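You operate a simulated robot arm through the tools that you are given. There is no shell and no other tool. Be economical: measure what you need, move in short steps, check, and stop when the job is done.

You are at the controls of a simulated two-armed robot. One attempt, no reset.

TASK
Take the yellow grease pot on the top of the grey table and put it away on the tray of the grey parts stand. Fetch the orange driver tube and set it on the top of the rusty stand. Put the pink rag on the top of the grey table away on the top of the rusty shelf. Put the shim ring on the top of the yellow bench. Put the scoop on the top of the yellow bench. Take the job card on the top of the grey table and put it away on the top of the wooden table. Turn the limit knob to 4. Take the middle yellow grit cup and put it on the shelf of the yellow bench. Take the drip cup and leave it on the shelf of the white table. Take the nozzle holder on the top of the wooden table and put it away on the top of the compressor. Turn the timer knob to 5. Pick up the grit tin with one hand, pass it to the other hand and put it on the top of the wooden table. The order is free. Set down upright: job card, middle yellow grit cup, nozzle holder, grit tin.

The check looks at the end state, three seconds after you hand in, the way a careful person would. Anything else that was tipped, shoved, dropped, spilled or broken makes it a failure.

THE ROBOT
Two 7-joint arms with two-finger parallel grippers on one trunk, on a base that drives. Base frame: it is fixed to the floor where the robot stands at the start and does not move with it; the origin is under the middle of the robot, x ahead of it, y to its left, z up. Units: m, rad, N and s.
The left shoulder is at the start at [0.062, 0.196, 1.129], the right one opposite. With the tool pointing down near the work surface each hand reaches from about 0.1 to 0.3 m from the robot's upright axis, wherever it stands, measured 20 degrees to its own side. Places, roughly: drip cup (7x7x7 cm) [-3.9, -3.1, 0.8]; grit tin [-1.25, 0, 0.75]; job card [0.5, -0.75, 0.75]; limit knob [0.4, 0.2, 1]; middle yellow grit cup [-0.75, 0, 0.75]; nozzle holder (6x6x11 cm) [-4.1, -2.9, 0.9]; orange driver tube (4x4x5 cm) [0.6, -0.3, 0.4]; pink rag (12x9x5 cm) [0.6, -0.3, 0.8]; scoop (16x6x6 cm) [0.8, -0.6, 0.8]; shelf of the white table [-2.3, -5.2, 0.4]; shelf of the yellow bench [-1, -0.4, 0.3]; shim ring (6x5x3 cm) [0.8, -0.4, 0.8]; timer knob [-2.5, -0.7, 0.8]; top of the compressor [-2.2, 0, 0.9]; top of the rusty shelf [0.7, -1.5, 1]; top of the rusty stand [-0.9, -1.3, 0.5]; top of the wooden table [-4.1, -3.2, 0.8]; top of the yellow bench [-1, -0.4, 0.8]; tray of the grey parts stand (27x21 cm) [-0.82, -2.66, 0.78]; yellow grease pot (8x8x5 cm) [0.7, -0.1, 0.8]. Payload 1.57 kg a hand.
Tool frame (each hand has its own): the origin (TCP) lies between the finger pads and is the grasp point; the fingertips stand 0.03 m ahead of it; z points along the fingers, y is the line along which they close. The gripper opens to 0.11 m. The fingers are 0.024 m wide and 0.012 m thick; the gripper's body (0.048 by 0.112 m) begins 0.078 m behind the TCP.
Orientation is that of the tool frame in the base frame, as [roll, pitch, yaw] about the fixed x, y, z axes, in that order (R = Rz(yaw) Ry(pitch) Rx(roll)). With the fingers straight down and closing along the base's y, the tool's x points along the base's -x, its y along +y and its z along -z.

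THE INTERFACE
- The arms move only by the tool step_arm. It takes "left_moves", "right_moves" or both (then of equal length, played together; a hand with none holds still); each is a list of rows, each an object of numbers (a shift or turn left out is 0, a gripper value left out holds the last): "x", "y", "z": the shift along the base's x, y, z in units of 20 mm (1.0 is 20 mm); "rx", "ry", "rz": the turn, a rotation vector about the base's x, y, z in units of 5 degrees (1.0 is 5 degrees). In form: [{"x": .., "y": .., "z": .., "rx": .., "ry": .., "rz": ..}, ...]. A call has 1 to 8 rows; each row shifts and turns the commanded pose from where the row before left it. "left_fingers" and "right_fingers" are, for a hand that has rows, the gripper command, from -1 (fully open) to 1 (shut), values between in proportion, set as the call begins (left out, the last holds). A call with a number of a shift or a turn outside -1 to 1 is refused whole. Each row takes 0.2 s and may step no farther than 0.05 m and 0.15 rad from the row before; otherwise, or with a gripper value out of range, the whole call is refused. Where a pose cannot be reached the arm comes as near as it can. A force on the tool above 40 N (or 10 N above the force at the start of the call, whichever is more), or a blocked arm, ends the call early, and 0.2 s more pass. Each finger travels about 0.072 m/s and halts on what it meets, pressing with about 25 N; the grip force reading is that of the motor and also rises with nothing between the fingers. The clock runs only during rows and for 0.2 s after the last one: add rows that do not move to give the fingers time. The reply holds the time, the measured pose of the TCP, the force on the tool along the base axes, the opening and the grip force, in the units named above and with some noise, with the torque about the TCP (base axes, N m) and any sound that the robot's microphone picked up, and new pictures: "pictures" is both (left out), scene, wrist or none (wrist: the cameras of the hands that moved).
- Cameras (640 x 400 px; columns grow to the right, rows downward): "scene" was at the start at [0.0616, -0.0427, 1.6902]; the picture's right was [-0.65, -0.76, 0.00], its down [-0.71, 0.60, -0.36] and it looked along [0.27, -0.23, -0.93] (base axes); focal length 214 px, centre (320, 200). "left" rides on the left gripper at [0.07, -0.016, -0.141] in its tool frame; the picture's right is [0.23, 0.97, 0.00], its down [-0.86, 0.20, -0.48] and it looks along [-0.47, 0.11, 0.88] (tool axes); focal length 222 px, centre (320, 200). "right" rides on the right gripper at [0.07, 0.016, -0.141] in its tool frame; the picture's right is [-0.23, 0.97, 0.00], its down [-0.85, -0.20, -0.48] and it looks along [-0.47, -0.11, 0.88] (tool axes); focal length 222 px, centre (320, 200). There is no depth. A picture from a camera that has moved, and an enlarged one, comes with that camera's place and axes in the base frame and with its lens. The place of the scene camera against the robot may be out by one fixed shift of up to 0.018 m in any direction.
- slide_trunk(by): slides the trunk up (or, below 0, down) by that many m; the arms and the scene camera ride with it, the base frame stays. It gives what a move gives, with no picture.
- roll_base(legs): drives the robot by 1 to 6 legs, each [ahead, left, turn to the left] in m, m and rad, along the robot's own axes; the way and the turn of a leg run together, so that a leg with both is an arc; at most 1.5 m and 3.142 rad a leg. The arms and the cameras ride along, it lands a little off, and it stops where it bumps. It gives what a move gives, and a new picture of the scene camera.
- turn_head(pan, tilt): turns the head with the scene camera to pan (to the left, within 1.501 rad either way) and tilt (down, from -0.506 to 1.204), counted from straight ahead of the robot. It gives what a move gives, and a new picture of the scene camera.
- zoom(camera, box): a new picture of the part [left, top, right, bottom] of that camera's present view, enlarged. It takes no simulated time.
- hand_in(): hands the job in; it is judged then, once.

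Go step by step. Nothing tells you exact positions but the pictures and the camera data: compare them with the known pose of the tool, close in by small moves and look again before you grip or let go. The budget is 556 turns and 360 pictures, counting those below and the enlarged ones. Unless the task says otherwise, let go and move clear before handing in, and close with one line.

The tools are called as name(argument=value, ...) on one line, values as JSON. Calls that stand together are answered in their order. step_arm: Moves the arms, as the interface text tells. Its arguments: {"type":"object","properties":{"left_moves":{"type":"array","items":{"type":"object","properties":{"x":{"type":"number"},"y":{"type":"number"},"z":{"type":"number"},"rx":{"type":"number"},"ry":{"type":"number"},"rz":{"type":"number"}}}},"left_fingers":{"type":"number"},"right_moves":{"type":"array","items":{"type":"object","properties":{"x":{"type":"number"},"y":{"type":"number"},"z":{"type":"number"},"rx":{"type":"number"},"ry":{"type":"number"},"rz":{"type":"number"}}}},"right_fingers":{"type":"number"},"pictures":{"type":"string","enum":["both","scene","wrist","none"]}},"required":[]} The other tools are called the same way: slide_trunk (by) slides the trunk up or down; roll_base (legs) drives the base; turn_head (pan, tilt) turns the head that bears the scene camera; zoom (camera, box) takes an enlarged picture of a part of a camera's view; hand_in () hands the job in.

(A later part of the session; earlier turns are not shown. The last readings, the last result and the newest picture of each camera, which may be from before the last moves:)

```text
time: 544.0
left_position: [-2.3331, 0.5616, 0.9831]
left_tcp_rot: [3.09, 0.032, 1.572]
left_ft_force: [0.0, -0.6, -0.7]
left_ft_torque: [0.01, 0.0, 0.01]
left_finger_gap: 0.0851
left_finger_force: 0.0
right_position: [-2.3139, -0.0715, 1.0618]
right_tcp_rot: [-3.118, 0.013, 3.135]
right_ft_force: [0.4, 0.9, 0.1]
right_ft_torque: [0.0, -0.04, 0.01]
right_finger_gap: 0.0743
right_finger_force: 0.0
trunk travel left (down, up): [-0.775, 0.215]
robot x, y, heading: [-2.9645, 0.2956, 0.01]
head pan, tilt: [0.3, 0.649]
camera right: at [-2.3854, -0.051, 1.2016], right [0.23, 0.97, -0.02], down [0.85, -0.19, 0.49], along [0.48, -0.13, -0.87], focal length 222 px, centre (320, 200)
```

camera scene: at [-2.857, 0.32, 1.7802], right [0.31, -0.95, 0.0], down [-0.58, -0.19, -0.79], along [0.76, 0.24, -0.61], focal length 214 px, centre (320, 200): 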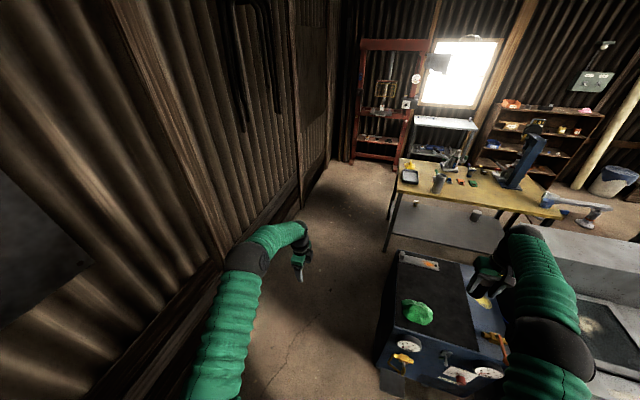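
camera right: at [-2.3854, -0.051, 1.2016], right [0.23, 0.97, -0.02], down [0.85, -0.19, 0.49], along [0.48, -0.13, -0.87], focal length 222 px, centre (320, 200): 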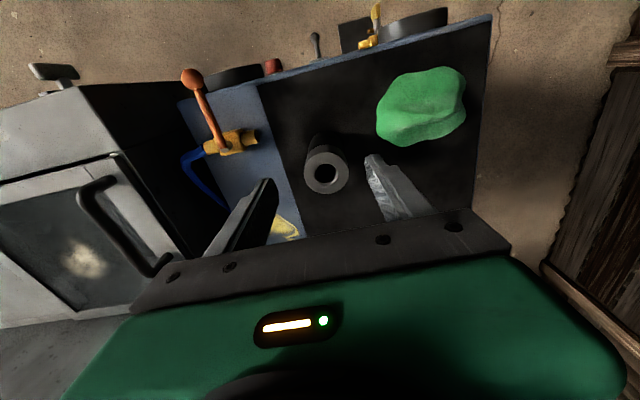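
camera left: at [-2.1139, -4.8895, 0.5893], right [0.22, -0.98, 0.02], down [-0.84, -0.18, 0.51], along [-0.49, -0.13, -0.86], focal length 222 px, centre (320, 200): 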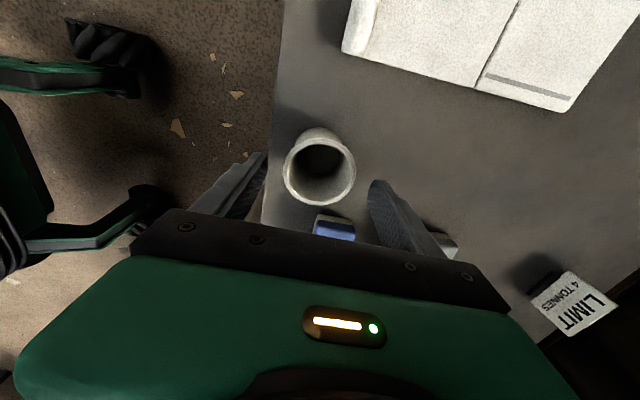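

Nozzle holder stands on the compressor. Now the timer knob with the right hand, pointing forward.

roll_base(legs=[[-0.5, 0, 0], [0, -0.8, -0.01]])

slide_trunk(by=-0.4)

step_arm(right_moves=[{"ry": -1, "z": 0.5}, {"ry": -1, "z": 0.5}, {"ry": -1, "z": 0.5}, {"ry": -1, "z": 0.5}, {"ry": -1, "z": 0.5}, {"ry": -1, "z": 0.5}, {"ry": -1, "z": 0.5}, {"ry": -1, "z": 0.5}], pictures="none")

step_arm(right_moves=[{"ry": -1}, {"ry": -1}, {"ry": -1}, {"ry": -1}, {"ry": -1}, {"ry": -1}, {"ry": -1}, {"ry": -1}], pictures="both")

```text
time: 550.9
left_position: [-2.823, -0.2397, 0.9816]
left_tcp_rot: [3.088, 0.031, 1.568]
left_ft_force: [-0.2, 0.2, 0.9]
left_ft_torque: [0.04, 0.03, -0.02]
left_finger_gap: 0.085
left_finger_force: 0.0
right_position: [-2.8075, -0.8726, 1.0611]
right_tcp_rot: [-3.116, 0.011, 3.129]
right_ft_force: [-0.5, 0.9, -0.7]
right_ft_torque: [0.0, 0.02, 0.0]
right_finger_gap: 0.0745
right_finger_force: 0.0
trunk travel left (down, up): [-0.775, 0.215]
robot x, y, heading: [-3.4562, -0.509, 0.005]
head pan, tilt: [0.3, 0.649]
camera scene: at [-3.3507, -0.4806, 1.7803], right [0.3, -0.95, 0.0], down [-0.58, -0.18, -0.79], along [0.76, 0.24, -0.61], focal length 214 px, centre (320, 200)
```

scene: 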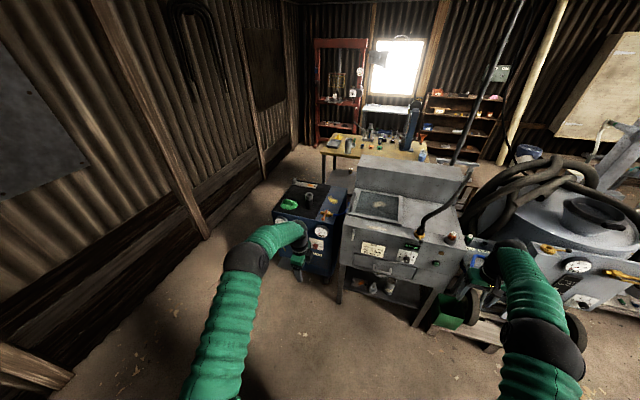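

```text
time: 554.7
left_position: [-2.8267, -0.2422, 0.5851]
left_tcp_rot: [3.087, 0.032, 1.568]
left_ft_force: [0.0, 1.0, -0.1]
left_ft_torque: [0.04, 0.05, -0.01]
left_finger_gap: 0.0851
left_finger_force: 0.0
right_position: [-2.8102, -0.8742, 0.663]
right_tcp_rot: [-3.118, 0.013, 3.13]
right_ft_force: [0.4, -1.1, -0.1]
right_ft_torque: [0.01, 0.02, -0.01]
right_finger_gap: 0.0743
right_finger_force: 0.0
trunk travel left (down, up): [-0.375, 0.615]
robot x, y, heading: [-3.4551, -0.5037, 0.001]
head pan, tilt: [0.3, 0.649]
```

```text
time: 556.5
left_position: [-2.8253, -0.2416, 0.584]
left_tcp_rot: [3.086, 0.03, 1.568]
left_ft_force: [-0.1, -0.5, 0.0]
left_ft_torque: [-0.03, -0.01, -0.01]
left_finger_gap: 0.0854
left_finger_force: 0.1
right_position: [-2.8107, -0.8742, 0.7425]
right_tcp_rot: [-3.128, 0.714, 3.128]
right_ft_force: [0.1, -0.5, -0.8]
right_ft_torque: [-0.03, 0.01, -0.01]
right_finger_gap: 0.0742
right_finger_force: 0.0
trunk travel left (down, up): [-0.375, 0.615]
robot x, y, heading: [-3.456, -0.5056, 0.004]
head pan, tilt: [0.3, 0.649]
```

```text
time: 558.3
left_position: [-2.8251, -0.2416, 0.5848]
left_tcp_rot: [3.089, 0.029, 1.568]
left_ft_force: [0.4, 0.4, -1.6]
left_ft_torque: [-0.03, -0.03, 0.0]
left_finger_gap: 0.0851
left_finger_force: 0.0
right_position: [-2.8115, -0.875, 0.7423]
right_tcp_rot: [3.09, 1.411, 3.064]
right_ft_force: [0.0, -1.1, 0.2]
right_ft_torque: [0.01, 0.03, -0.03]
right_finger_gap: 0.0743
right_finger_force: 0.0
trunk travel left (down, up): [-0.375, 0.615]
robot x, y, heading: [-3.455, -0.5113, 0.003]
head pan, tilt: [0.3, 0.649]
camera scene: at [-3.3526, -0.4853, 1.3804], right [0.3, -0.95, 0.0], down [-0.58, -0.18, -0.79], along [0.76, 0.24, -0.61], focal length 214 px, centre (320, 200)
camera right: at [-2.9616, -0.8545, 0.6962], right [0.06, 0.97, 0.23], down [-0.34, -0.2, 0.92], along [0.94, -0.14, 0.32], focal length 222 px, centre (320, 200)
```

scene: 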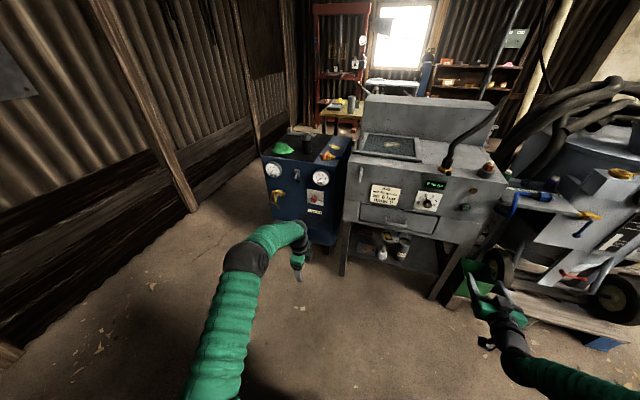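
right: 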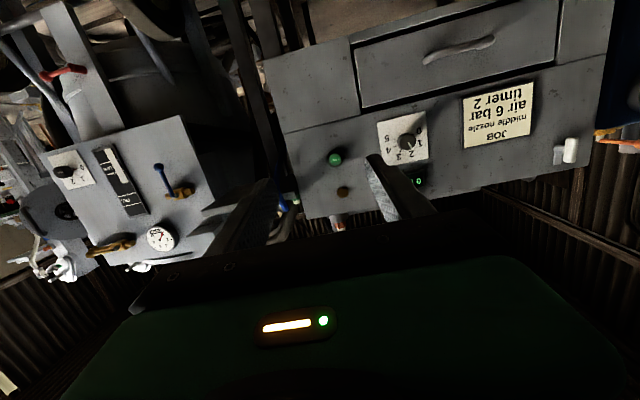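

zoom(camera="right", box=[360, 100, 450, 180])

zoom(camera="scene", box=[400, 170, 470, 230])

```text
5.00 times, centred on (405, 140) of right
camera zoom: at [-2.9616, -0.8545, 0.6962], right [0.06, 0.97, 0.23], down [-0.34, -0.2, 0.92], along [0.94, -0.14, 0.32], focal length 1111 px, centre (-105, 500)
```

zoom: 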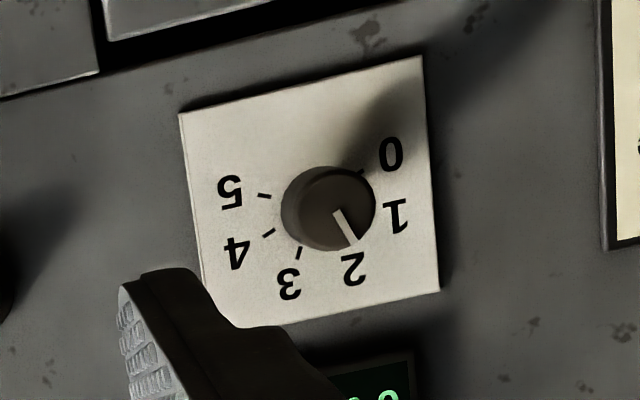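

```text
6.67 times, centred on (435, 200) of scene
camera zoom: at [-3.3526, -0.4853, 1.3804], right [0.3, -0.95, 0.0], down [-0.58, -0.18, -0.79], along [0.76, 0.24, -0.61], focal length 1430 px, centre (-447, 200)
```

zoom: 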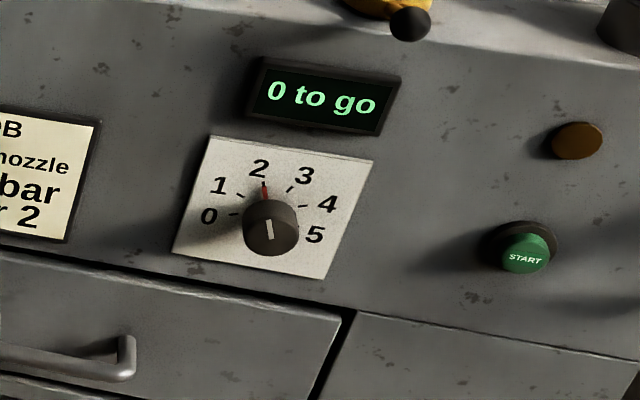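

Knob at about (-2.476,-0.72,0.775), pointer on 2; about 140° clockwise needed. I pre-roll the hand and shift the base so the hand faces the knob.

step_arm(right_moves=[{"rx": -1, "ry": -1}, {"rx": -1, "ry": -0.6}, {"rx": -1}, {"rx": -1}, {"rx": -1}, {"rx": -1}, {"rx": -1}, {"rx": -1}], pictures="none")

step_arm(right_moves=[{"rx": -1, "z": 0.4}, {"rx": -1, "z": 0.4}, {"rx": -1, "z": 0.4}, {"rx": -1, "z": 0.4}, {"rx": -1}, {"rx": -1}], pictures="none")

roll_base(legs=[[0, 0.155, 0], [0.15, 0, 0]])

zoom(camera="right", box=[0, 0, 640, 400])

```text
time: 560.1
left_position: [-2.826, -0.2427, 0.5851]
left_tcp_rot: [3.087, 0.03, 1.568]
left_ft_force: [0.3, 0.4, 0.7]
left_ft_torque: [-0.02, 0.02, -0.03]
left_finger_gap: 0.0854
left_finger_force: 0.1
right_position: [-2.8096, -0.875, 0.7414]
right_tcp_rot: [-1.563, 0.882, -1.606]
right_ft_force: [-0.6, 0.0, 0.4]
right_ft_torque: [0.0, 0.02, -0.01]
right_finger_gap: 0.0743
right_finger_force: 0.1
trunk travel left (down, up): [-0.375, 0.615]
robot x, y, heading: [-3.4575, -0.5093, 0.003]
head pan, tilt: [0.3, 0.649]
```

```text
time: 561.5
left_position: [-2.825, -0.2422, 0.5855]
left_tcp_rot: [3.087, 0.033, 1.566]
left_ft_force: [0.6, -0.3, 0.2]
left_ft_torque: [0.04, -0.01, 0.0]
left_finger_gap: 0.0851
left_finger_force: 0.1
right_position: [-2.8101, -0.8739, 0.7735]
right_tcp_rot: [-1.544, 0.36, -1.595]
right_ft_force: [-0.3, -0.4, -0.3]
right_ft_torque: [-0.01, 0.05, -0.01]
right_finger_gap: 0.0743
right_finger_force: 0.1
trunk travel left (down, up): [-0.375, 0.615]
robot x, y, heading: [-3.4575, -0.5063, 0.007]
head pan, tilt: [0.3, 0.649]
```

```text
time: 563.8
left_position: [-2.6776, -0.0845, 0.5832]
left_tcp_rot: [3.088, 0.033, 1.571]
left_ft_force: [-0.1, 0.9, -0.5]
left_ft_torque: [-0.02, 0.03, -0.03]
left_finger_gap: 0.0851
left_finger_force: 0.1
right_position: [-2.6611, -0.7168, 0.773]
right_tcp_rot: [-1.546, 0.358, -1.591]
right_ft_force: [0.3, 0.3, 0.1]
right_ft_torque: [0.02, -0.01, 0.02]
right_finger_gap: 0.0743
right_finger_force: 0.1
trunk travel left (down, up): [-0.375, 0.615]
robot x, y, heading: [-3.306, -0.3546, 0.004]
head pan, tilt: [0.3, 0.649]
camera scene: at [-3.2027, -0.3271, 1.3802], right [0.3, -0.95, 0.0], down [-0.58, -0.18, -0.79], along [0.76, 0.24, -0.61], focal length 214 px, centre (320, 200)
```

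scene: 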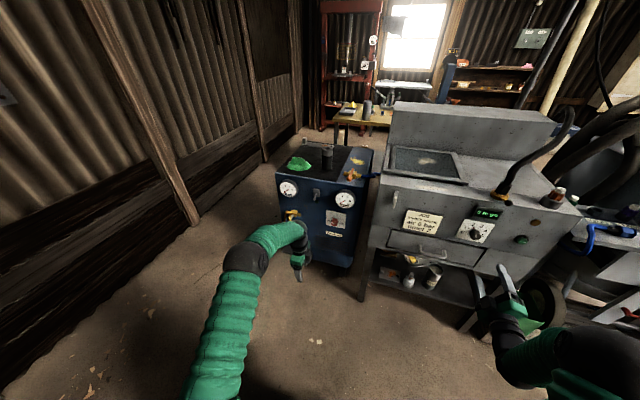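

```text
1.00 times, centred on (320, 200) of right (not enlarged: the box is as wide or as high as the picture)
camera zoom: at [-2.8031, -0.7719, 0.7308], right [0.04, 0.56, -0.83], down [-0.47, 0.74, 0.48], along [0.88, 0.37, 0.29], focal length 222 px, centre (320, 200)
```

zoom: 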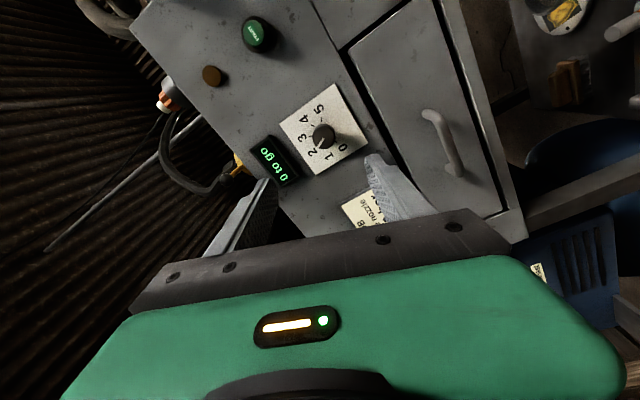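

step_arm(right_moves=[{"x": 1, "z": 0.15}, {"x": 1, "y": -0.1}, {"x": 1}, {"x": 1}, {"x": 1}, {"x": 1}, {"x": 1}, {}], pictures="wrist")

zoom(camera="right", box=[220, 80, 420, 240])

```text
time: 565.6
left_position: [-2.6788, -0.084, 0.5863]
left_tcp_rot: [3.087, 0.031, 1.571]
left_ft_force: [0.1, -0.4, -0.7]
left_ft_torque: [0.0, 0.0, 0.0]
left_finger_gap: 0.0849
left_finger_force: 0.0
right_position: [-2.5228, -0.7195, 0.7775]
right_tcp_rot: [-1.541, 0.36, -1.591]
right_ft_force: [0.8, 0.2, -0.3]
right_ft_torque: [0.0, 0.0, -0.04]
right_finger_gap: 0.0742
right_finger_force: 0.1
trunk travel left (down, up): [-0.375, 0.615]
robot x, y, heading: [-3.3041, -0.3511, 0.005]
head pan, tilt: [0.3, 0.649]
camera right: at [-2.6646, -0.7742, 0.7346], right [0.04, 0.56, -0.83], down [-0.47, 0.74, 0.48], along [0.88, 0.37, 0.29], focal length 222 px, centre (320, 200)
```

right: 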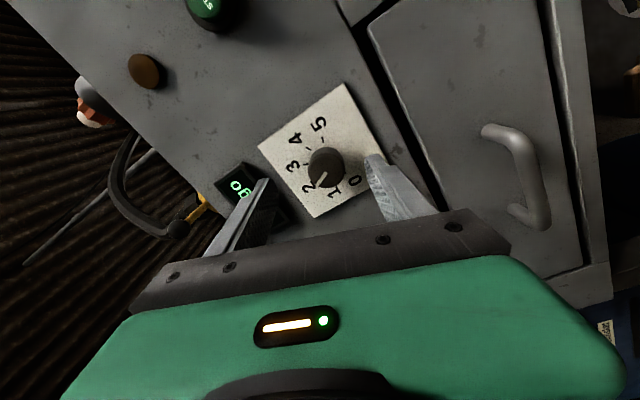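

```text
2.50 times, centred on (320, 160) of right
camera zoom: at [-2.6646, -0.7742, 0.7346], right [0.04, 0.56, -0.83], down [-0.47, 0.74, 0.48], along [0.88, 0.37, 0.29], focal length 555 px, centre (320, 300)
```

zoom: 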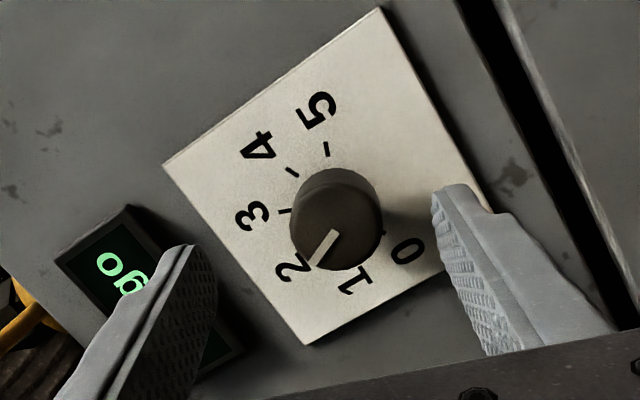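

step_arm(right_moves=[{"y": 0.15}, {"x": 1}, {"x": 0.5}, {}], right_fingers=0, pictures="none")

zoom(camera="right", box=[220, 80, 420, 240])

```text
time: 566.6
left_position: [-2.6772, -0.0861, 0.585]
left_tcp_rot: [3.085, 0.031, 1.571]
left_ft_force: [-0.1, -0.2, 0.1]
left_ft_torque: [0.0, -0.01, 0.0]
left_finger_gap: 0.0854
left_finger_force: 0.0
right_position: [-2.4925, -0.718, 0.777]
right_tcp_rot: [-1.543, 0.362, -1.592]
right_ft_force: [-0.6, 0.5, 0.3]
right_ft_torque: [-0.02, 0.0, -0.01]
right_finger_gap: 0.0549
right_finger_force: 0.1
trunk travel left (down, up): [-0.375, 0.615]
robot x, y, heading: [-3.3088, -0.3503, 0.01]
head pan, tilt: [0.3, 0.649]
```

```text
2.50 times, centred on (320, 160) of right
camera zoom: at [-2.6348, -0.7716, 0.7338], right [0.04, 0.56, -0.83], down [-0.47, 0.74, 0.48], along [0.88, 0.37, 0.29], focal length 555 px, centre (320, 300)
```

zoom: 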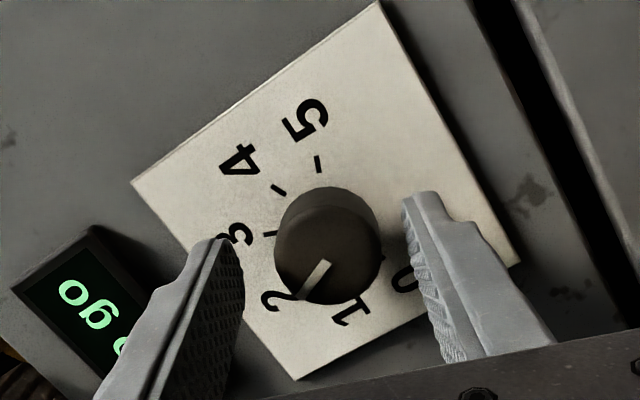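

Well aligned. Advance a bit to touch, then grip.

step_arm(right_moves=[{"x": 0.5}, {"x": 0.4}, {}], pictures="none")

step_arm(right_moves=[{}, {}, {}], right_fingers=1, pictures="none")

```text
time: 567.4
left_position: [-2.6792, -0.0854, 0.5867]
left_tcp_rot: [3.084, 0.032, 1.57]
left_ft_force: [-1.0, -0.2, 0.6]
left_ft_torque: [0.01, -0.02, 0.01]
left_finger_gap: 0.0852
left_finger_force: 0.0
right_position: [-2.4758, -0.717, 0.7786]
right_tcp_rot: [-1.541, 0.361, -1.592]
right_ft_force: [-19.1, 2.0, -2.3]
right_ft_torque: [0.02, 0.66, 0.5]
right_finger_gap: 0.0563
right_finger_force: 0.9
trunk travel left (down, up): [-0.375, 0.615]
robot x, y, heading: [-3.3102, -0.3537, 0.009]
head pan, tilt: [0.3, 0.649]
```

```text
time: 568.2
left_position: [-2.6801, -0.0846, 0.5869]
left_tcp_rot: [3.085, 0.031, 1.571]
left_ft_force: [0.5, -0.3, -0.2]
left_ft_torque: [0.01, -0.01, 0.01]
left_finger_gap: 0.0854
left_finger_force: 0.0
right_position: [-2.4767, -0.7157, 0.7744]
right_tcp_rot: [-1.549, 0.361, -1.594]
right_ft_force: [7.3, -0.8, 2.0]
right_ft_torque: [-0.05, 0.7, -0.18]
right_finger_gap: 0.0333
right_finger_force: 25.1
trunk travel left (down, up): [-0.375, 0.615]
robot x, y, heading: [-3.3093, -0.3528, 0.008]
head pan, tilt: [0.3, 0.649]
stopped in row 3 (right hand): the force on the tool passed its limit at 40 N (the readings are from after the stop); the commanded pose is now the measured one
```

Gripped. Turn clockwise in steps.

step_arm(right_moves=[{"rx": 1}, {"rx": 1}, {"rx": 1}, {"rx": 1}, {"rx": 1}, {"rx": 1}, {"rx": 1}, {"rx": 1}], pictures="none")

step_arm(right_moves=[{"rx": 1}, {"rx": 1}, {"rx": 1}, {"rx": 1}, {"rx": 1}, {"rx": 1}, {"rx": 1}, {"rx": 1}], pictures="none")

step_arm(right_moves=[{"rx": 1}, {"rx": 1}, {"rx": 1}, {"rx": 1}, {"rx": 1}, {"rx": 1}, {"rx": 1}, {"rx": 1}], pictures="wrist")

zoom(camera="right", box=[220, 80, 420, 240])

```text
time: 570.0
left_position: [-2.6798, -0.0857, 0.5869]
left_tcp_rot: [3.084, 0.029, 1.571]
left_ft_force: [0.2, -0.3, 0.1]
left_ft_torque: [-0.02, 0.03, -0.03]
left_finger_gap: 0.0852
left_finger_force: 0.0
right_position: [-2.4754, -0.7152, 0.775]
right_tcp_rot: [-1.575, 1.06, -1.611]
right_ft_force: [14.6, -4.6, 7.9]
right_ft_torque: [0.02, 0.17, 0.91]
right_finger_gap: 0.0331
right_finger_force: 41.2
trunk travel left (down, up): [-0.375, 0.615]
robot x, y, heading: [-3.3082, -0.3524, 0.011]
head pan, tilt: [0.3, 0.649]
```

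```text
time: 571.9
left_position: [-2.6798, -0.0846, 0.5878]
left_tcp_rot: [3.084, 0.03, 1.571]
left_ft_force: [-0.4, -0.3, 0.2]
left_ft_torque: [0.0, 0.01, 0.0]
left_finger_gap: 0.0853
left_finger_force: 0.0
right_position: [-2.4762, -0.716, 0.7744]
right_tcp_rot: [1.704, 1.382, 1.675]
right_ft_force: [19.4, -7.3, 11.2]
right_ft_torque: [0.0, -0.96, 1.01]
right_finger_gap: 0.0331
right_finger_force: 41.0
trunk travel left (down, up): [-0.375, 0.615]
robot x, y, heading: [-3.3082, -0.3504, 0.008]
head pan, tilt: [0.3, 0.649]
```

```text
time: 573.6
left_position: [-2.6813, -0.0843, 0.5869]
left_tcp_rot: [3.084, 0.029, 1.571]
left_ft_force: [-0.5, -0.1, -0.7]
left_ft_torque: [-0.02, -0.03, -0.02]
left_finger_gap: 0.0853
left_finger_force: 0.1
right_position: [-2.4779, -0.7165, 0.7755]
right_tcp_rot: [1.613, 0.683, 1.595]
right_ft_force: [19.3, -6.7, 13.4]
right_ft_torque: [-0.02, -1.34, 0.24]
right_finger_gap: 0.0332
right_finger_force: 41.0
trunk travel left (down, up): [-0.375, 0.615]
robot x, y, heading: [-3.3079, -0.3517, 0.006]
head pan, tilt: [0.3, 0.649]
camera right: at [-2.6198, -0.6512, 0.7491], right [0.03, 0.44, 0.9], down [-0.47, -0.79, 0.4], along [0.88, -0.43, 0.18], focal length 222 px, centre (320, 200)
```

right: 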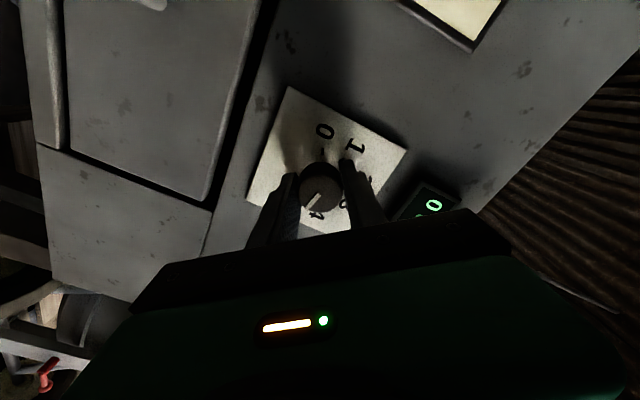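

```text
2.50 times, centred on (320, 160) of right
camera zoom: at [-2.6198, -0.6512, 0.7491], right [0.03, 0.44, 0.9], down [-0.47, -0.79, 0.4], along [0.88, -0.43, 0.18], focal length 555 px, centre (320, 300)
```

zoom: 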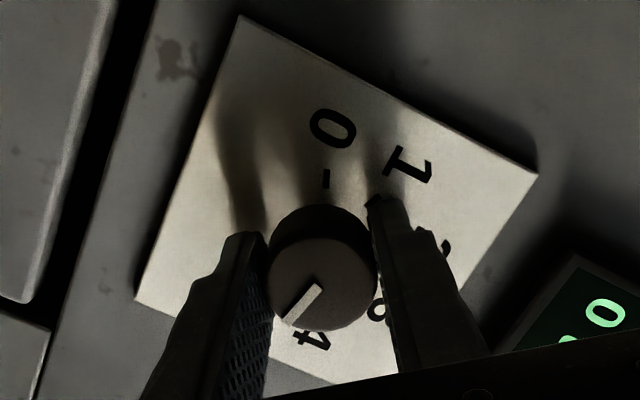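

step_arm(right_moves=[{"rx": 1}, {"rx": 1}, {"rx": 1}, {}], pictures="none")

step_arm(right_moves=[{}, {}, {"x": -1}, {"x": -1}, {"x": -1}], right_fingers=0, pictures="none")

zoom(camera="right", box=[220, 80, 420, 240])

zoom(camera="scene", box=[430, 190, 530, 260])

```text
time: 574.6
left_position: [-2.6807, -0.0844, 0.5869]
left_tcp_rot: [3.083, 0.031, 1.57]
left_ft_force: [0.6, -0.6, -0.7]
left_ft_torque: [0.02, 0.0, 0.01]
left_finger_gap: 0.0853
left_finger_force: 0.1
right_position: [-2.4768, -0.7154, 0.7745]
right_tcp_rot: [1.61, 0.424, 1.593]
right_ft_force: [15.4, -4.6, 12.5]
right_ft_torque: [-0.59, -0.86, 0.75]
right_finger_gap: 0.0337
right_finger_force: 41.7
trunk travel left (down, up): [-0.375, 0.615]
robot x, y, heading: [-3.3076, -0.3523, 0.001]
head pan, tilt: [0.3, 0.649]
```

```text
time: 575.9
left_position: [-2.6796, -0.0861, 0.5876]
left_tcp_rot: [3.082, 0.03, 1.57]
left_ft_force: [-0.4, -0.3, 0.7]
left_ft_torque: [0.02, 0.0, 0.0]
left_finger_gap: 0.0854
left_finger_force: 0.0
right_position: [-2.5372, -0.7173, 0.7745]
right_tcp_rot: [1.61, 0.423, 1.595]
right_ft_force: [1.0, 0.5, 0.0]
right_ft_torque: [0.02, -0.01, -0.04]
right_finger_gap: 0.055
right_finger_force: 0.1
trunk travel left (down, up): [-0.375, 0.615]
robot x, y, heading: [-3.305, -0.3518, 0.006]
head pan, tilt: [0.3, 0.649]
```

```text
2.50 times, centred on (320, 160) of right
camera zoom: at [-2.6803, -0.6469, 0.7667], right [0.03, 0.19, 0.98], down [-0.47, -0.86, 0.19], along [0.88, -0.46, 0.06], focal length 555 px, centre (320, 300)
```

zoom: 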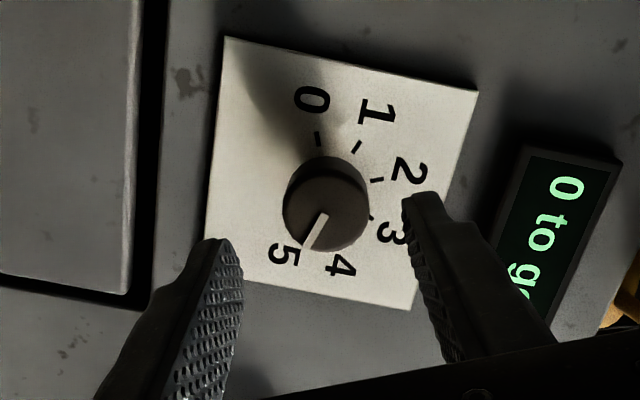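

```text
5.71 times, centred on (480, 225) of scene
camera zoom: at [-3.2048, -0.329, 1.3804], right [0.3, -0.95, 0.0], down [-0.58, -0.18, -0.8], along [0.76, 0.24, -0.61], focal length 1226 px, centre (-594, 57)
```

zoom: 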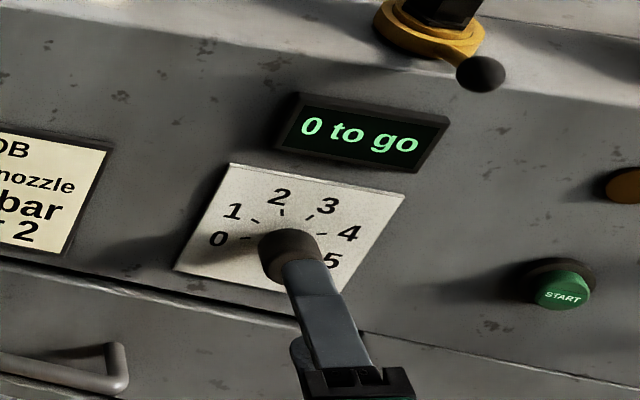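

step_arm(right_moves=[{"x": -1, "z": -1}, {"x": -1, "z": -1}, {"x": -1, "z": -1}, {"x": -1, "z": -1}, {"x": -1, "z": -1}], pictures="none")

zoom(camera="scene", box=[455, 205, 505, 245])

zoom(camera="right", box=[270, 90, 390, 190])

```text
time: 577.0
left_position: [-2.6802, -0.0856, 0.5871]
left_tcp_rot: [3.084, 0.03, 1.571]
left_ft_force: [-0.1, 0.0, -0.1]
left_ft_torque: [-0.04, -0.02, 0.02]
left_finger_gap: 0.0851
left_finger_force: 0.1
right_position: [-2.6366, -0.7158, 0.6747]
right_tcp_rot: [1.61, 0.422, 1.593]
right_ft_force: [-0.6, -0.1, -0.4]
right_ft_torque: [0.03, -0.01, -0.01]
right_finger_gap: 0.055
right_finger_force: 0.2
trunk travel left (down, up): [-0.375, 0.615]
robot x, y, heading: [-3.3094, -0.3539, 0.009]
head pan, tilt: [0.3, 0.649]
```

```text
10.00 times, centred on (480, 225) of scene
camera zoom: at [-3.2045, -0.3295, 1.3804], right [0.3, -0.95, 0.0], down [-0.58, -0.18, -0.8], along [0.76, 0.24, -0.61], focal length 2145 px, centre (-1280, -50)
```

zoom: 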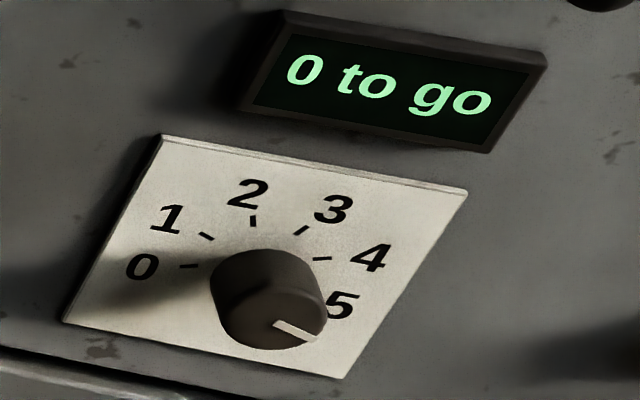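

```text
4.00 times, centred on (330, 140) of right
camera zoom: at [-2.7807, -0.6469, 0.6664], right [0.03, 0.19, 0.98], down [-0.47, -0.86, 0.19], along [0.88, -0.46, 0.06], focal length 888 px, centre (280, 440)
```

zoom: 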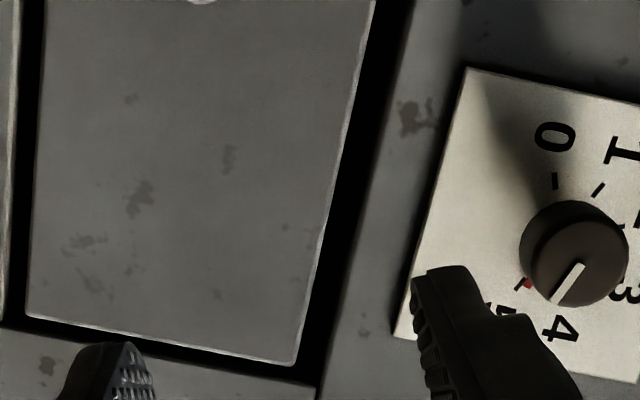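

zoom(camera="right", box=[385, 130, 440, 175])

```text
8.89 times, centred on (412, 152) of right
camera zoom: at [-2.7807, -0.6469, 0.6664], right [0.03, 0.19, 0.98], down [-0.47, -0.86, 0.19], along [0.88, -0.46, 0.06], focal length 1974 px, centre (-502, 622)
```

zoom: 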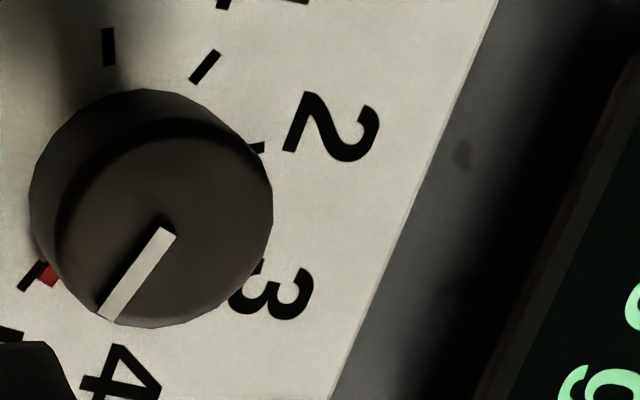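

The red pointer is about 7-8° short of the 5 tick. I regrip and turn a little more.

step_arm(right_moves=[{"x": 1, "z": 1}, {"x": 1, "z": 1}, {"x": 1, "z": 1}, {"x": 1, "z": 1}, {"x": 1, "z": 1}, {"x": 1}, {"x": 1}, {"x": 0.9}], pictures="none")

step_arm(right_moves=[{}, {}, {}], right_fingers=1, pictures="none")

step_arm(right_moves=[{"rx": 0.8}, {"rx": 0.8}, {}], pictures="none")

step_arm(right_moves=[{}, {}, {"x": -1}, {"x": -1}, {"x": -1}, {"x": -1, "z": -1}, {"x": -1, "z": -1}, {"x": -1, "z": -1}], right_fingers=0, pictures="wrist")

```text
time: 578.9
left_position: [-2.6804, -0.0856, 0.5875]
left_tcp_rot: [3.083, 0.031, 1.571]
left_ft_force: [1.0, 0.6, -0.8]
left_ft_torque: [0.01, -0.03, -0.02]
left_finger_gap: 0.0853
left_finger_force: 0.0
right_position: [-2.4781, -0.7165, 0.7738]
right_tcp_rot: [1.611, 0.425, 1.593]
right_ft_force: [-1.1, -0.4, 0.6]
right_ft_torque: [-0.03, -0.02, -0.01]
right_finger_gap: 0.0551
right_finger_force: 0.2
trunk travel left (down, up): [-0.375, 0.615]
robot x, y, heading: [-3.3074, -0.348, 0.009]
head pan, tilt: [0.3, 0.649]
```

```text
time: 579.6
left_position: [-2.6798, -0.0852, 0.5878]
left_tcp_rot: [3.086, 0.03, 1.569]
left_ft_force: [0.0, -0.1, 0.1]
left_ft_torque: [0.01, 0.01, -0.01]
left_finger_gap: 0.0855
left_finger_force: 0.1
right_position: [-2.4781, -0.7156, 0.7749]
right_tcp_rot: [1.61, 0.425, 1.593]
right_ft_force: [0.8, 0.0, 0.9]
right_ft_torque: [0.02, -0.81, 0.5]
right_finger_gap: 0.034
right_finger_force: 41.8
trunk travel left (down, up): [-0.375, 0.615]
robot x, y, heading: [-3.3101, -0.3478, -0.0]
head pan, tilt: [0.3, 0.649]
```

```text
time: 580.5
left_position: [-2.68, -0.0844, 0.5867]
left_tcp_rot: [3.084, 0.031, 1.572]
left_ft_force: [0.3, -0.2, -0.3]
left_ft_torque: [0.03, 0.02, 0.02]
left_finger_gap: 0.0853
left_finger_force: 0.1
right_position: [-2.4788, -0.716, 0.7746]
right_tcp_rot: [1.605, 0.285, 1.594]
right_ft_force: [1.3, 1.1, 1.9]
right_ft_torque: [-0.66, -0.77, 1.04]
right_finger_gap: 0.0343
right_finger_force: 41.7
trunk travel left (down, up): [-0.375, 0.615]
robot x, y, heading: [-3.3046, -0.3506, 0.006]
head pan, tilt: [0.3, 0.649]
```

```text
time: 582.2
left_position: [-2.6804, -0.0851, 0.5867]
left_tcp_rot: [3.083, 0.03, 1.572]
left_ft_force: [0.7, 0.2, -0.3]
left_ft_torque: [0.0, 0.01, 0.01]
left_finger_gap: 0.085
left_finger_force: 0.0
right_position: [-2.5996, -0.7162, 0.7133]
right_tcp_rot: [1.606, 0.282, 1.592]
right_ft_force: [-0.5, -0.5, 0.2]
right_ft_torque: [0.01, 0.01, -0.04]
right_finger_gap: 0.0548
right_finger_force: 0.0
trunk travel left (down, up): [-0.375, 0.615]
robot x, y, heading: [-3.3056, -0.3484, 0.004]
head pan, tilt: [0.3, 0.649]
camera right: at [-2.7427, -0.6459, 0.7151], right [0.03, 0.05, 1.0], down [-0.47, -0.88, 0.06], along [0.88, -0.47, 0.0], focal length 222 px, centre (320, 200)
```

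right: 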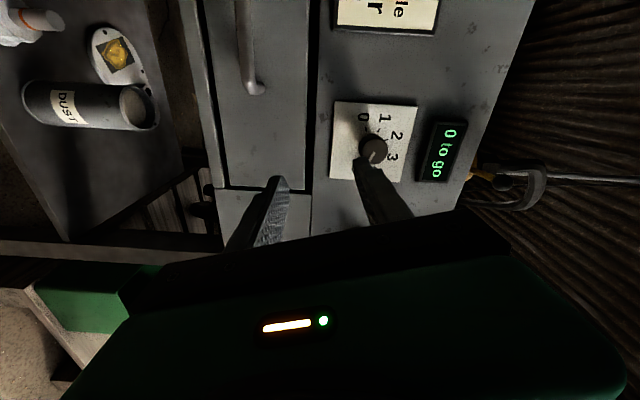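

step_arm(right_moves=[{"z": -1, "x": -1}, {"z": -1}], pictures="none")

zoom(camera="right", box=[350, 90, 440, 180])

```text
time: 582.9
left_position: [-2.6804, -0.0849, 0.5866]
left_tcp_rot: [3.084, 0.03, 1.57]
left_ft_force: [-0.9, 0.1, 0.0]
left_ft_torque: [0.0, 0.02, 0.04]
left_finger_gap: 0.0854
left_finger_force: 0.1
right_position: [-2.62, -0.7165, 0.6733]
right_tcp_rot: [1.608, 0.284, 1.592]
right_ft_force: [0.1, -0.2, -1.0]
right_ft_torque: [-0.02, -0.03, 0.0]
right_finger_gap: 0.0551
right_finger_force: 0.0
trunk travel left (down, up): [-0.375, 0.615]
robot x, y, heading: [-3.3058, -0.3494, 0.009]
head pan, tilt: [0.3, 0.649]
```

```text
4.44 times, centred on (395, 135) of right
camera zoom: at [-2.7626, -0.6463, 0.6751], right [0.03, 0.06, 1.0], down [-0.47, -0.88, 0.06], along [0.88, -0.47, 0.0], focal length 987 px, centre (-13, 489)
```

zoom: 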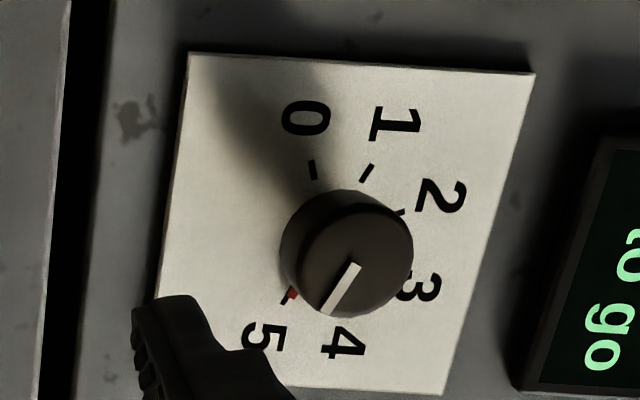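

Timer pointer sits on 5: done. Next the grit tin: left hand will take it from the top, right hand will receive it sideways. I back off, raise the trunk and unroll the right hand.

roll_base(legs=[[-0.25, 0, 0]])

slide_trunk(by=0.4)

step_arm(right_moves=[{"rx": -1}, {"rx": -1}, {"rx": -1}, {"rx": -1}, {"rx": -1}, {"rx": -1}, {"rx": -1}, {"rx": -1}], right_fingers=-1, pictures="none")

step_arm(right_moves=[{"rx": -1}, {"rx": -1}, {"rx": -1}, {"rx": -1}, {"rx": -1}, {"rx": -1}, {"rx": -0.6}], pictures="none")

roll_base(legs=[[0, 1.1, 0], [1.5, 0, 0], [0.3, 0, 0]])

```text
time: 584.8
left_position: [-2.9257, -0.0864, 0.588]
left_tcp_rot: [3.082, 0.029, 1.568]
left_ft_force: [-1.1, 0.0, 0.2]
left_ft_torque: [-0.02, -0.03, 0.01]
left_finger_gap: 0.0852
left_finger_force: 0.1
right_position: [-2.8669, -0.7166, 0.6743]
right_tcp_rot: [1.604, 0.282, 1.589]
right_ft_force: [-0.5, -0.9, -0.9]
right_ft_torque: [-0.01, 0.0, 0.01]
right_finger_gap: 0.0551
right_finger_force: 0.1
trunk travel left (down, up): [-0.375, 0.615]
robot x, y, heading: [-3.5534, -0.3507, 0.005]
head pan, tilt: [0.3, 0.649]
stopped in leg 1: the robot was blocked; the commanded pose is now the measured one
camera scene: at [-3.4376, -0.3298, 1.3796], right [0.3, -0.95, 0.0], down [-0.59, -0.18, -0.79], along [0.75, 0.24, -0.61], focal length 214 px, centre (320, 200)
```

scene: 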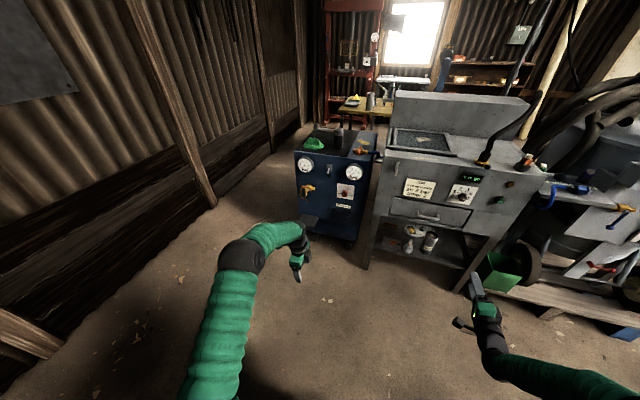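

```text
time: 588.6
left_position: [-2.9225, -0.0841, 0.9869]
left_tcp_rot: [3.081, 0.034, 1.569]
left_ft_force: [-0.6, -0.4, 0.3]
left_ft_torque: [-0.02, 0.02, -0.01]
left_finger_gap: 0.0855
left_finger_force: 0.2
right_position: [-2.8655, -0.7157, 1.0757]
right_tcp_rot: [1.605, 0.287, 1.59]
right_ft_force: [0.0, 0.2, 0.8]
right_ft_torque: [0.0, -0.01, -0.01]
right_finger_gap: 0.0549
right_finger_force: 0.0
trunk travel left (down, up): [-0.775, 0.215]
robot x, y, heading: [-3.5499, -0.3541, 0.0]
head pan, tilt: [0.3, 0.649]
```

```text
time: 590.4
left_position: [-2.923, -0.0841, 0.9877]
left_tcp_rot: [3.083, 0.032, 1.568]
left_ft_force: [0.5, 0.1, 0.1]
left_ft_torque: [0.02, 0.0, 0.03]
left_finger_gap: 0.0853
left_finger_force: 0.1
right_position: [-2.8634, -0.7159, 1.0762]
right_tcp_rot: [1.633, 0.987, 1.611]
right_ft_force: [0.3, 0.4, -0.2]
right_ft_torque: [0.0, 0.0, -0.02]
right_finger_gap: 0.1101
right_finger_force: 0.1
trunk travel left (down, up): [-0.775, 0.215]
robot x, y, heading: [-3.5502, -0.3528, 0.007]
head pan, tilt: [0.3, 0.649]
```

```text
time: 592.0
left_position: [-2.9228, -0.0844, 0.9864]
left_tcp_rot: [3.083, 0.032, 1.569]
left_ft_force: [0.1, -0.1, -0.6]
left_ft_torque: [-0.02, -0.02, 0.0]
left_finger_gap: 0.0852
left_finger_force: 0.1
right_position: [-2.8647, -0.7166, 1.0749]
right_tcp_rot: [2.791, 1.544, 2.767]
right_ft_force: [-0.5, 0.3, -0.1]
right_ft_torque: [-0.02, -0.02, -0.01]
right_finger_gap: 0.1099
right_finger_force: 0.0
trunk travel left (down, up): [-0.775, 0.215]
robot x, y, heading: [-3.5548, -0.3513, 0.005]
head pan, tilt: [0.3, 0.649]
```

```text
time: 606.4
left_position: [-1.1324, 1.033, 0.9915]
left_tcp_rot: [3.075, 0.032, 1.574]
left_ft_force: [0.3, -0.4, 0.7]
left_ft_torque: [0.03, -0.01, 0.0]
left_finger_gap: 0.0855
left_finger_force: 0.1
right_position: [-1.0698, 0.4029, 1.0792]
right_tcp_rot: [2.493, 1.549, 2.477]
right_ft_force: [0.7, 0.5, -0.6]
right_ft_torque: [0.01, -0.04, 0.0]
right_finger_gap: 0.1099
right_finger_force: 0.0
trunk travel left (down, up): [-0.775, 0.215]
robot x, y, heading: [-1.7511, 0.7622, 0.01]
head pan, tilt: [0.3, 0.649]
camera scene: at [-1.653, 0.7876, 1.7806], right [0.31, -0.95, 0.0], down [-0.58, -0.19, -0.8], along [0.76, 0.25, -0.61], focal length 214 px, centre (320, 200)
```

scene: 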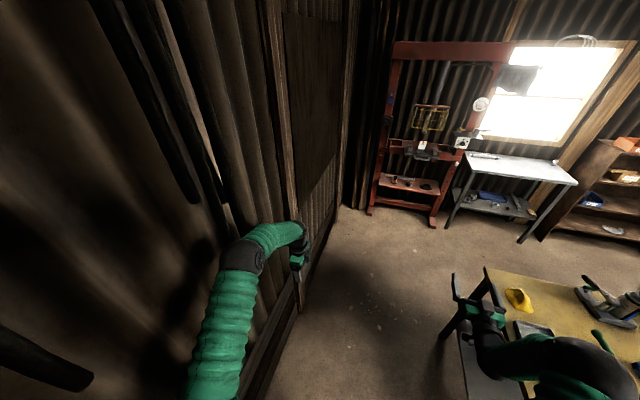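

roll_base(legs=[[0.25, 0.0, 0], [0, 0, -1.57]])

turn_head(pan=0.15, tilt=0.8)

```text
time: 612.0
left_position: [-1.2324, 0.1485, 0.9922]
left_tcp_rot: [3.076, 0.032, 0.004]
left_ft_force: [0.0, -1.0, -0.5]
left_ft_torque: [0.0, -0.01, 0.01]
left_finger_gap: 0.0857
left_finger_force: 0.0
right_position: [-1.8629, 0.0853, 1.0798]
right_tcp_rot: [2.496, 1.549, 0.911]
right_ft_force: [-1.1, 0.1, 0.2]
right_ft_torque: [-0.03, -0.03, 0.01]
right_finger_gap: 0.1099
right_finger_force: 0.1
trunk travel left (down, up): [-0.775, 0.215]
robot x, y, heading: [-1.5048, 0.7718, -1.561]
head pan, tilt: [0.3, 0.649]
camera scene: at [-1.4896, 0.6464, 1.7804], right [-0.95, -0.31, 0.0], down [-0.19, 0.58, -0.79], along [0.25, -0.76, -0.61], focal length 214 px, centre (320, 200)
```

scene: 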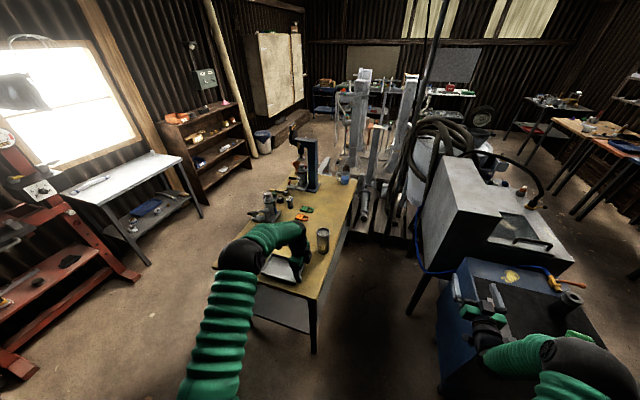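

```text
time: 612.7
left_position: [-1.2328, 0.1496, 0.9949]
left_tcp_rot: [3.073, 0.03, 0.006]
left_ft_force: [-0.4, -0.1, -0.3]
left_ft_torque: [-0.01, -0.01, -0.03]
left_finger_gap: 0.0854
left_finger_force: 0.0
right_position: [-1.8653, 0.0872, 1.0812]
right_tcp_rot: [2.417, 1.553, 0.832]
right_ft_force: [-0.1, 0.8, 0.0]
right_ft_torque: [-0.01, 0.01, -0.01]
right_finger_gap: 0.11
right_finger_force: 0.0
trunk travel left (down, up): [-0.775, 0.215]
robot x, y, heading: [-1.5008, 0.7711, -1.555]
head pan, tilt: [0.15, 0.799]
camera scene: at [-1.5037, 0.6492, 1.7678], right [-0.99, -0.16, 0.0], down [-0.12, 0.71, -0.7], along [0.11, -0.69, -0.72], focal length 214 px, centre (320, 200)
```

scene: 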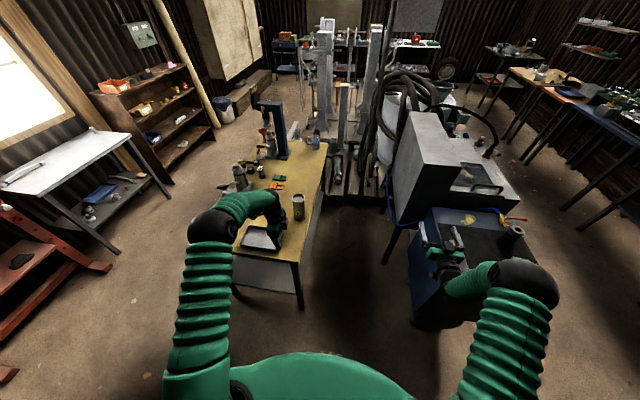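

step_arm(left_moves=[{"z": 1}, {"z": 1}, {"z": 1}, {"z": 1}, {"z": 1}, {"z": 1}], left_fingers=-1, pictures="none")

roll_base(legs=[[0.2, 0, 0]])

zoom(camera="left", box=[0, 0, 640, 400])

```text
time: 614.1
left_position: [-1.2327, 0.1493, 1.1144]
left_tcp_rot: [3.073, 0.032, 0.005]
left_ft_force: [0.2, -0.1, 1.0]
left_ft_torque: [-0.04, 0.03, 0.0]
left_finger_gap: 0.1098
left_finger_force: 0.1
right_position: [-1.8636, 0.0862, 1.0814]
right_tcp_rot: [2.4, 1.552, 0.816]
right_ft_force: [-0.3, 0.3, 0.2]
right_ft_torque: [0.0, 0.03, 0.04]
right_finger_gap: 0.1099
right_finger_force: 0.1
trunk travel left (down, up): [-0.775, 0.215]
robot x, y, heading: [-1.5057, 0.768, -1.556]
head pan, tilt: [0.15, 0.799]
```

```text
time: 615.7
left_position: [-1.2297, -0.0479, 1.1159]
left_tcp_rot: [3.069, 0.03, 0.007]
left_ft_force: [0.3, 0.2, 0.8]
left_ft_torque: [-0.01, 0.01, -0.02]
left_finger_gap: 0.1102
left_finger_force: 0.0
right_position: [-1.8605, -0.111, 1.0836]
right_tcp_rot: [2.289, 1.555, 0.705]
right_ft_force: [-0.5, 0.2, 0.2]
right_ft_torque: [-0.01, 0.03, 0.0]
right_finger_gap: 0.1099
right_finger_force: 0.0
trunk travel left (down, up): [-0.775, 0.215]
robot x, y, heading: [-1.4998, 0.566, -1.558]
head pan, tilt: [0.15, 0.799]
camera scene: at [-1.5008, 0.4549, 1.7683], right [-0.99, -0.16, 0.0], down [-0.12, 0.71, -0.7], along [0.12, -0.69, -0.72], focal length 214 px, centre (320, 200)
```

scene: 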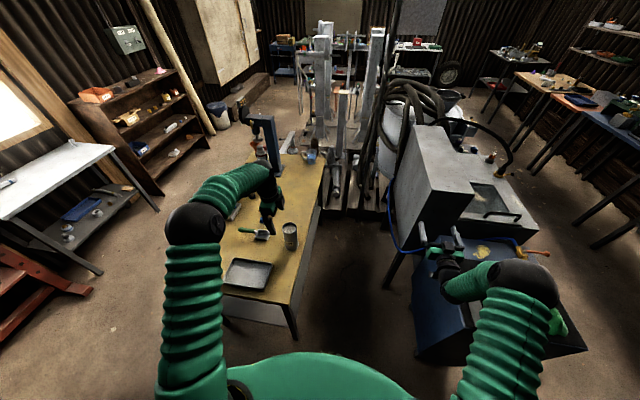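

```text
1.00 times, centred on (320, 200) of left (not enlarged: the box is as wide or as high as the picture)
camera zoom: at [-1.1545, -0.0195, 1.2541], right [0.24, -0.97, 0.06], down [-0.84, -0.17, 0.52], along [-0.49, -0.18, -0.85], focal length 222 px, centre (320, 200)
```

zoom: 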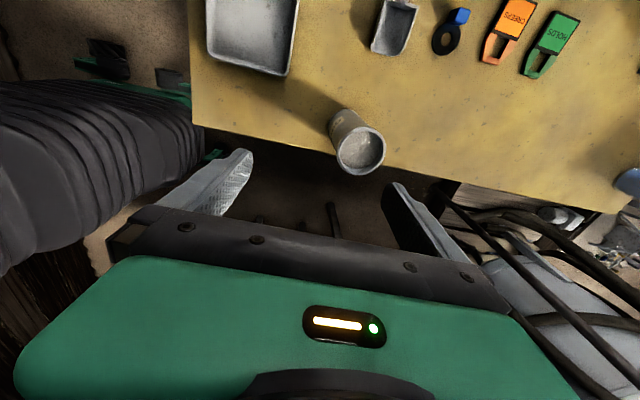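

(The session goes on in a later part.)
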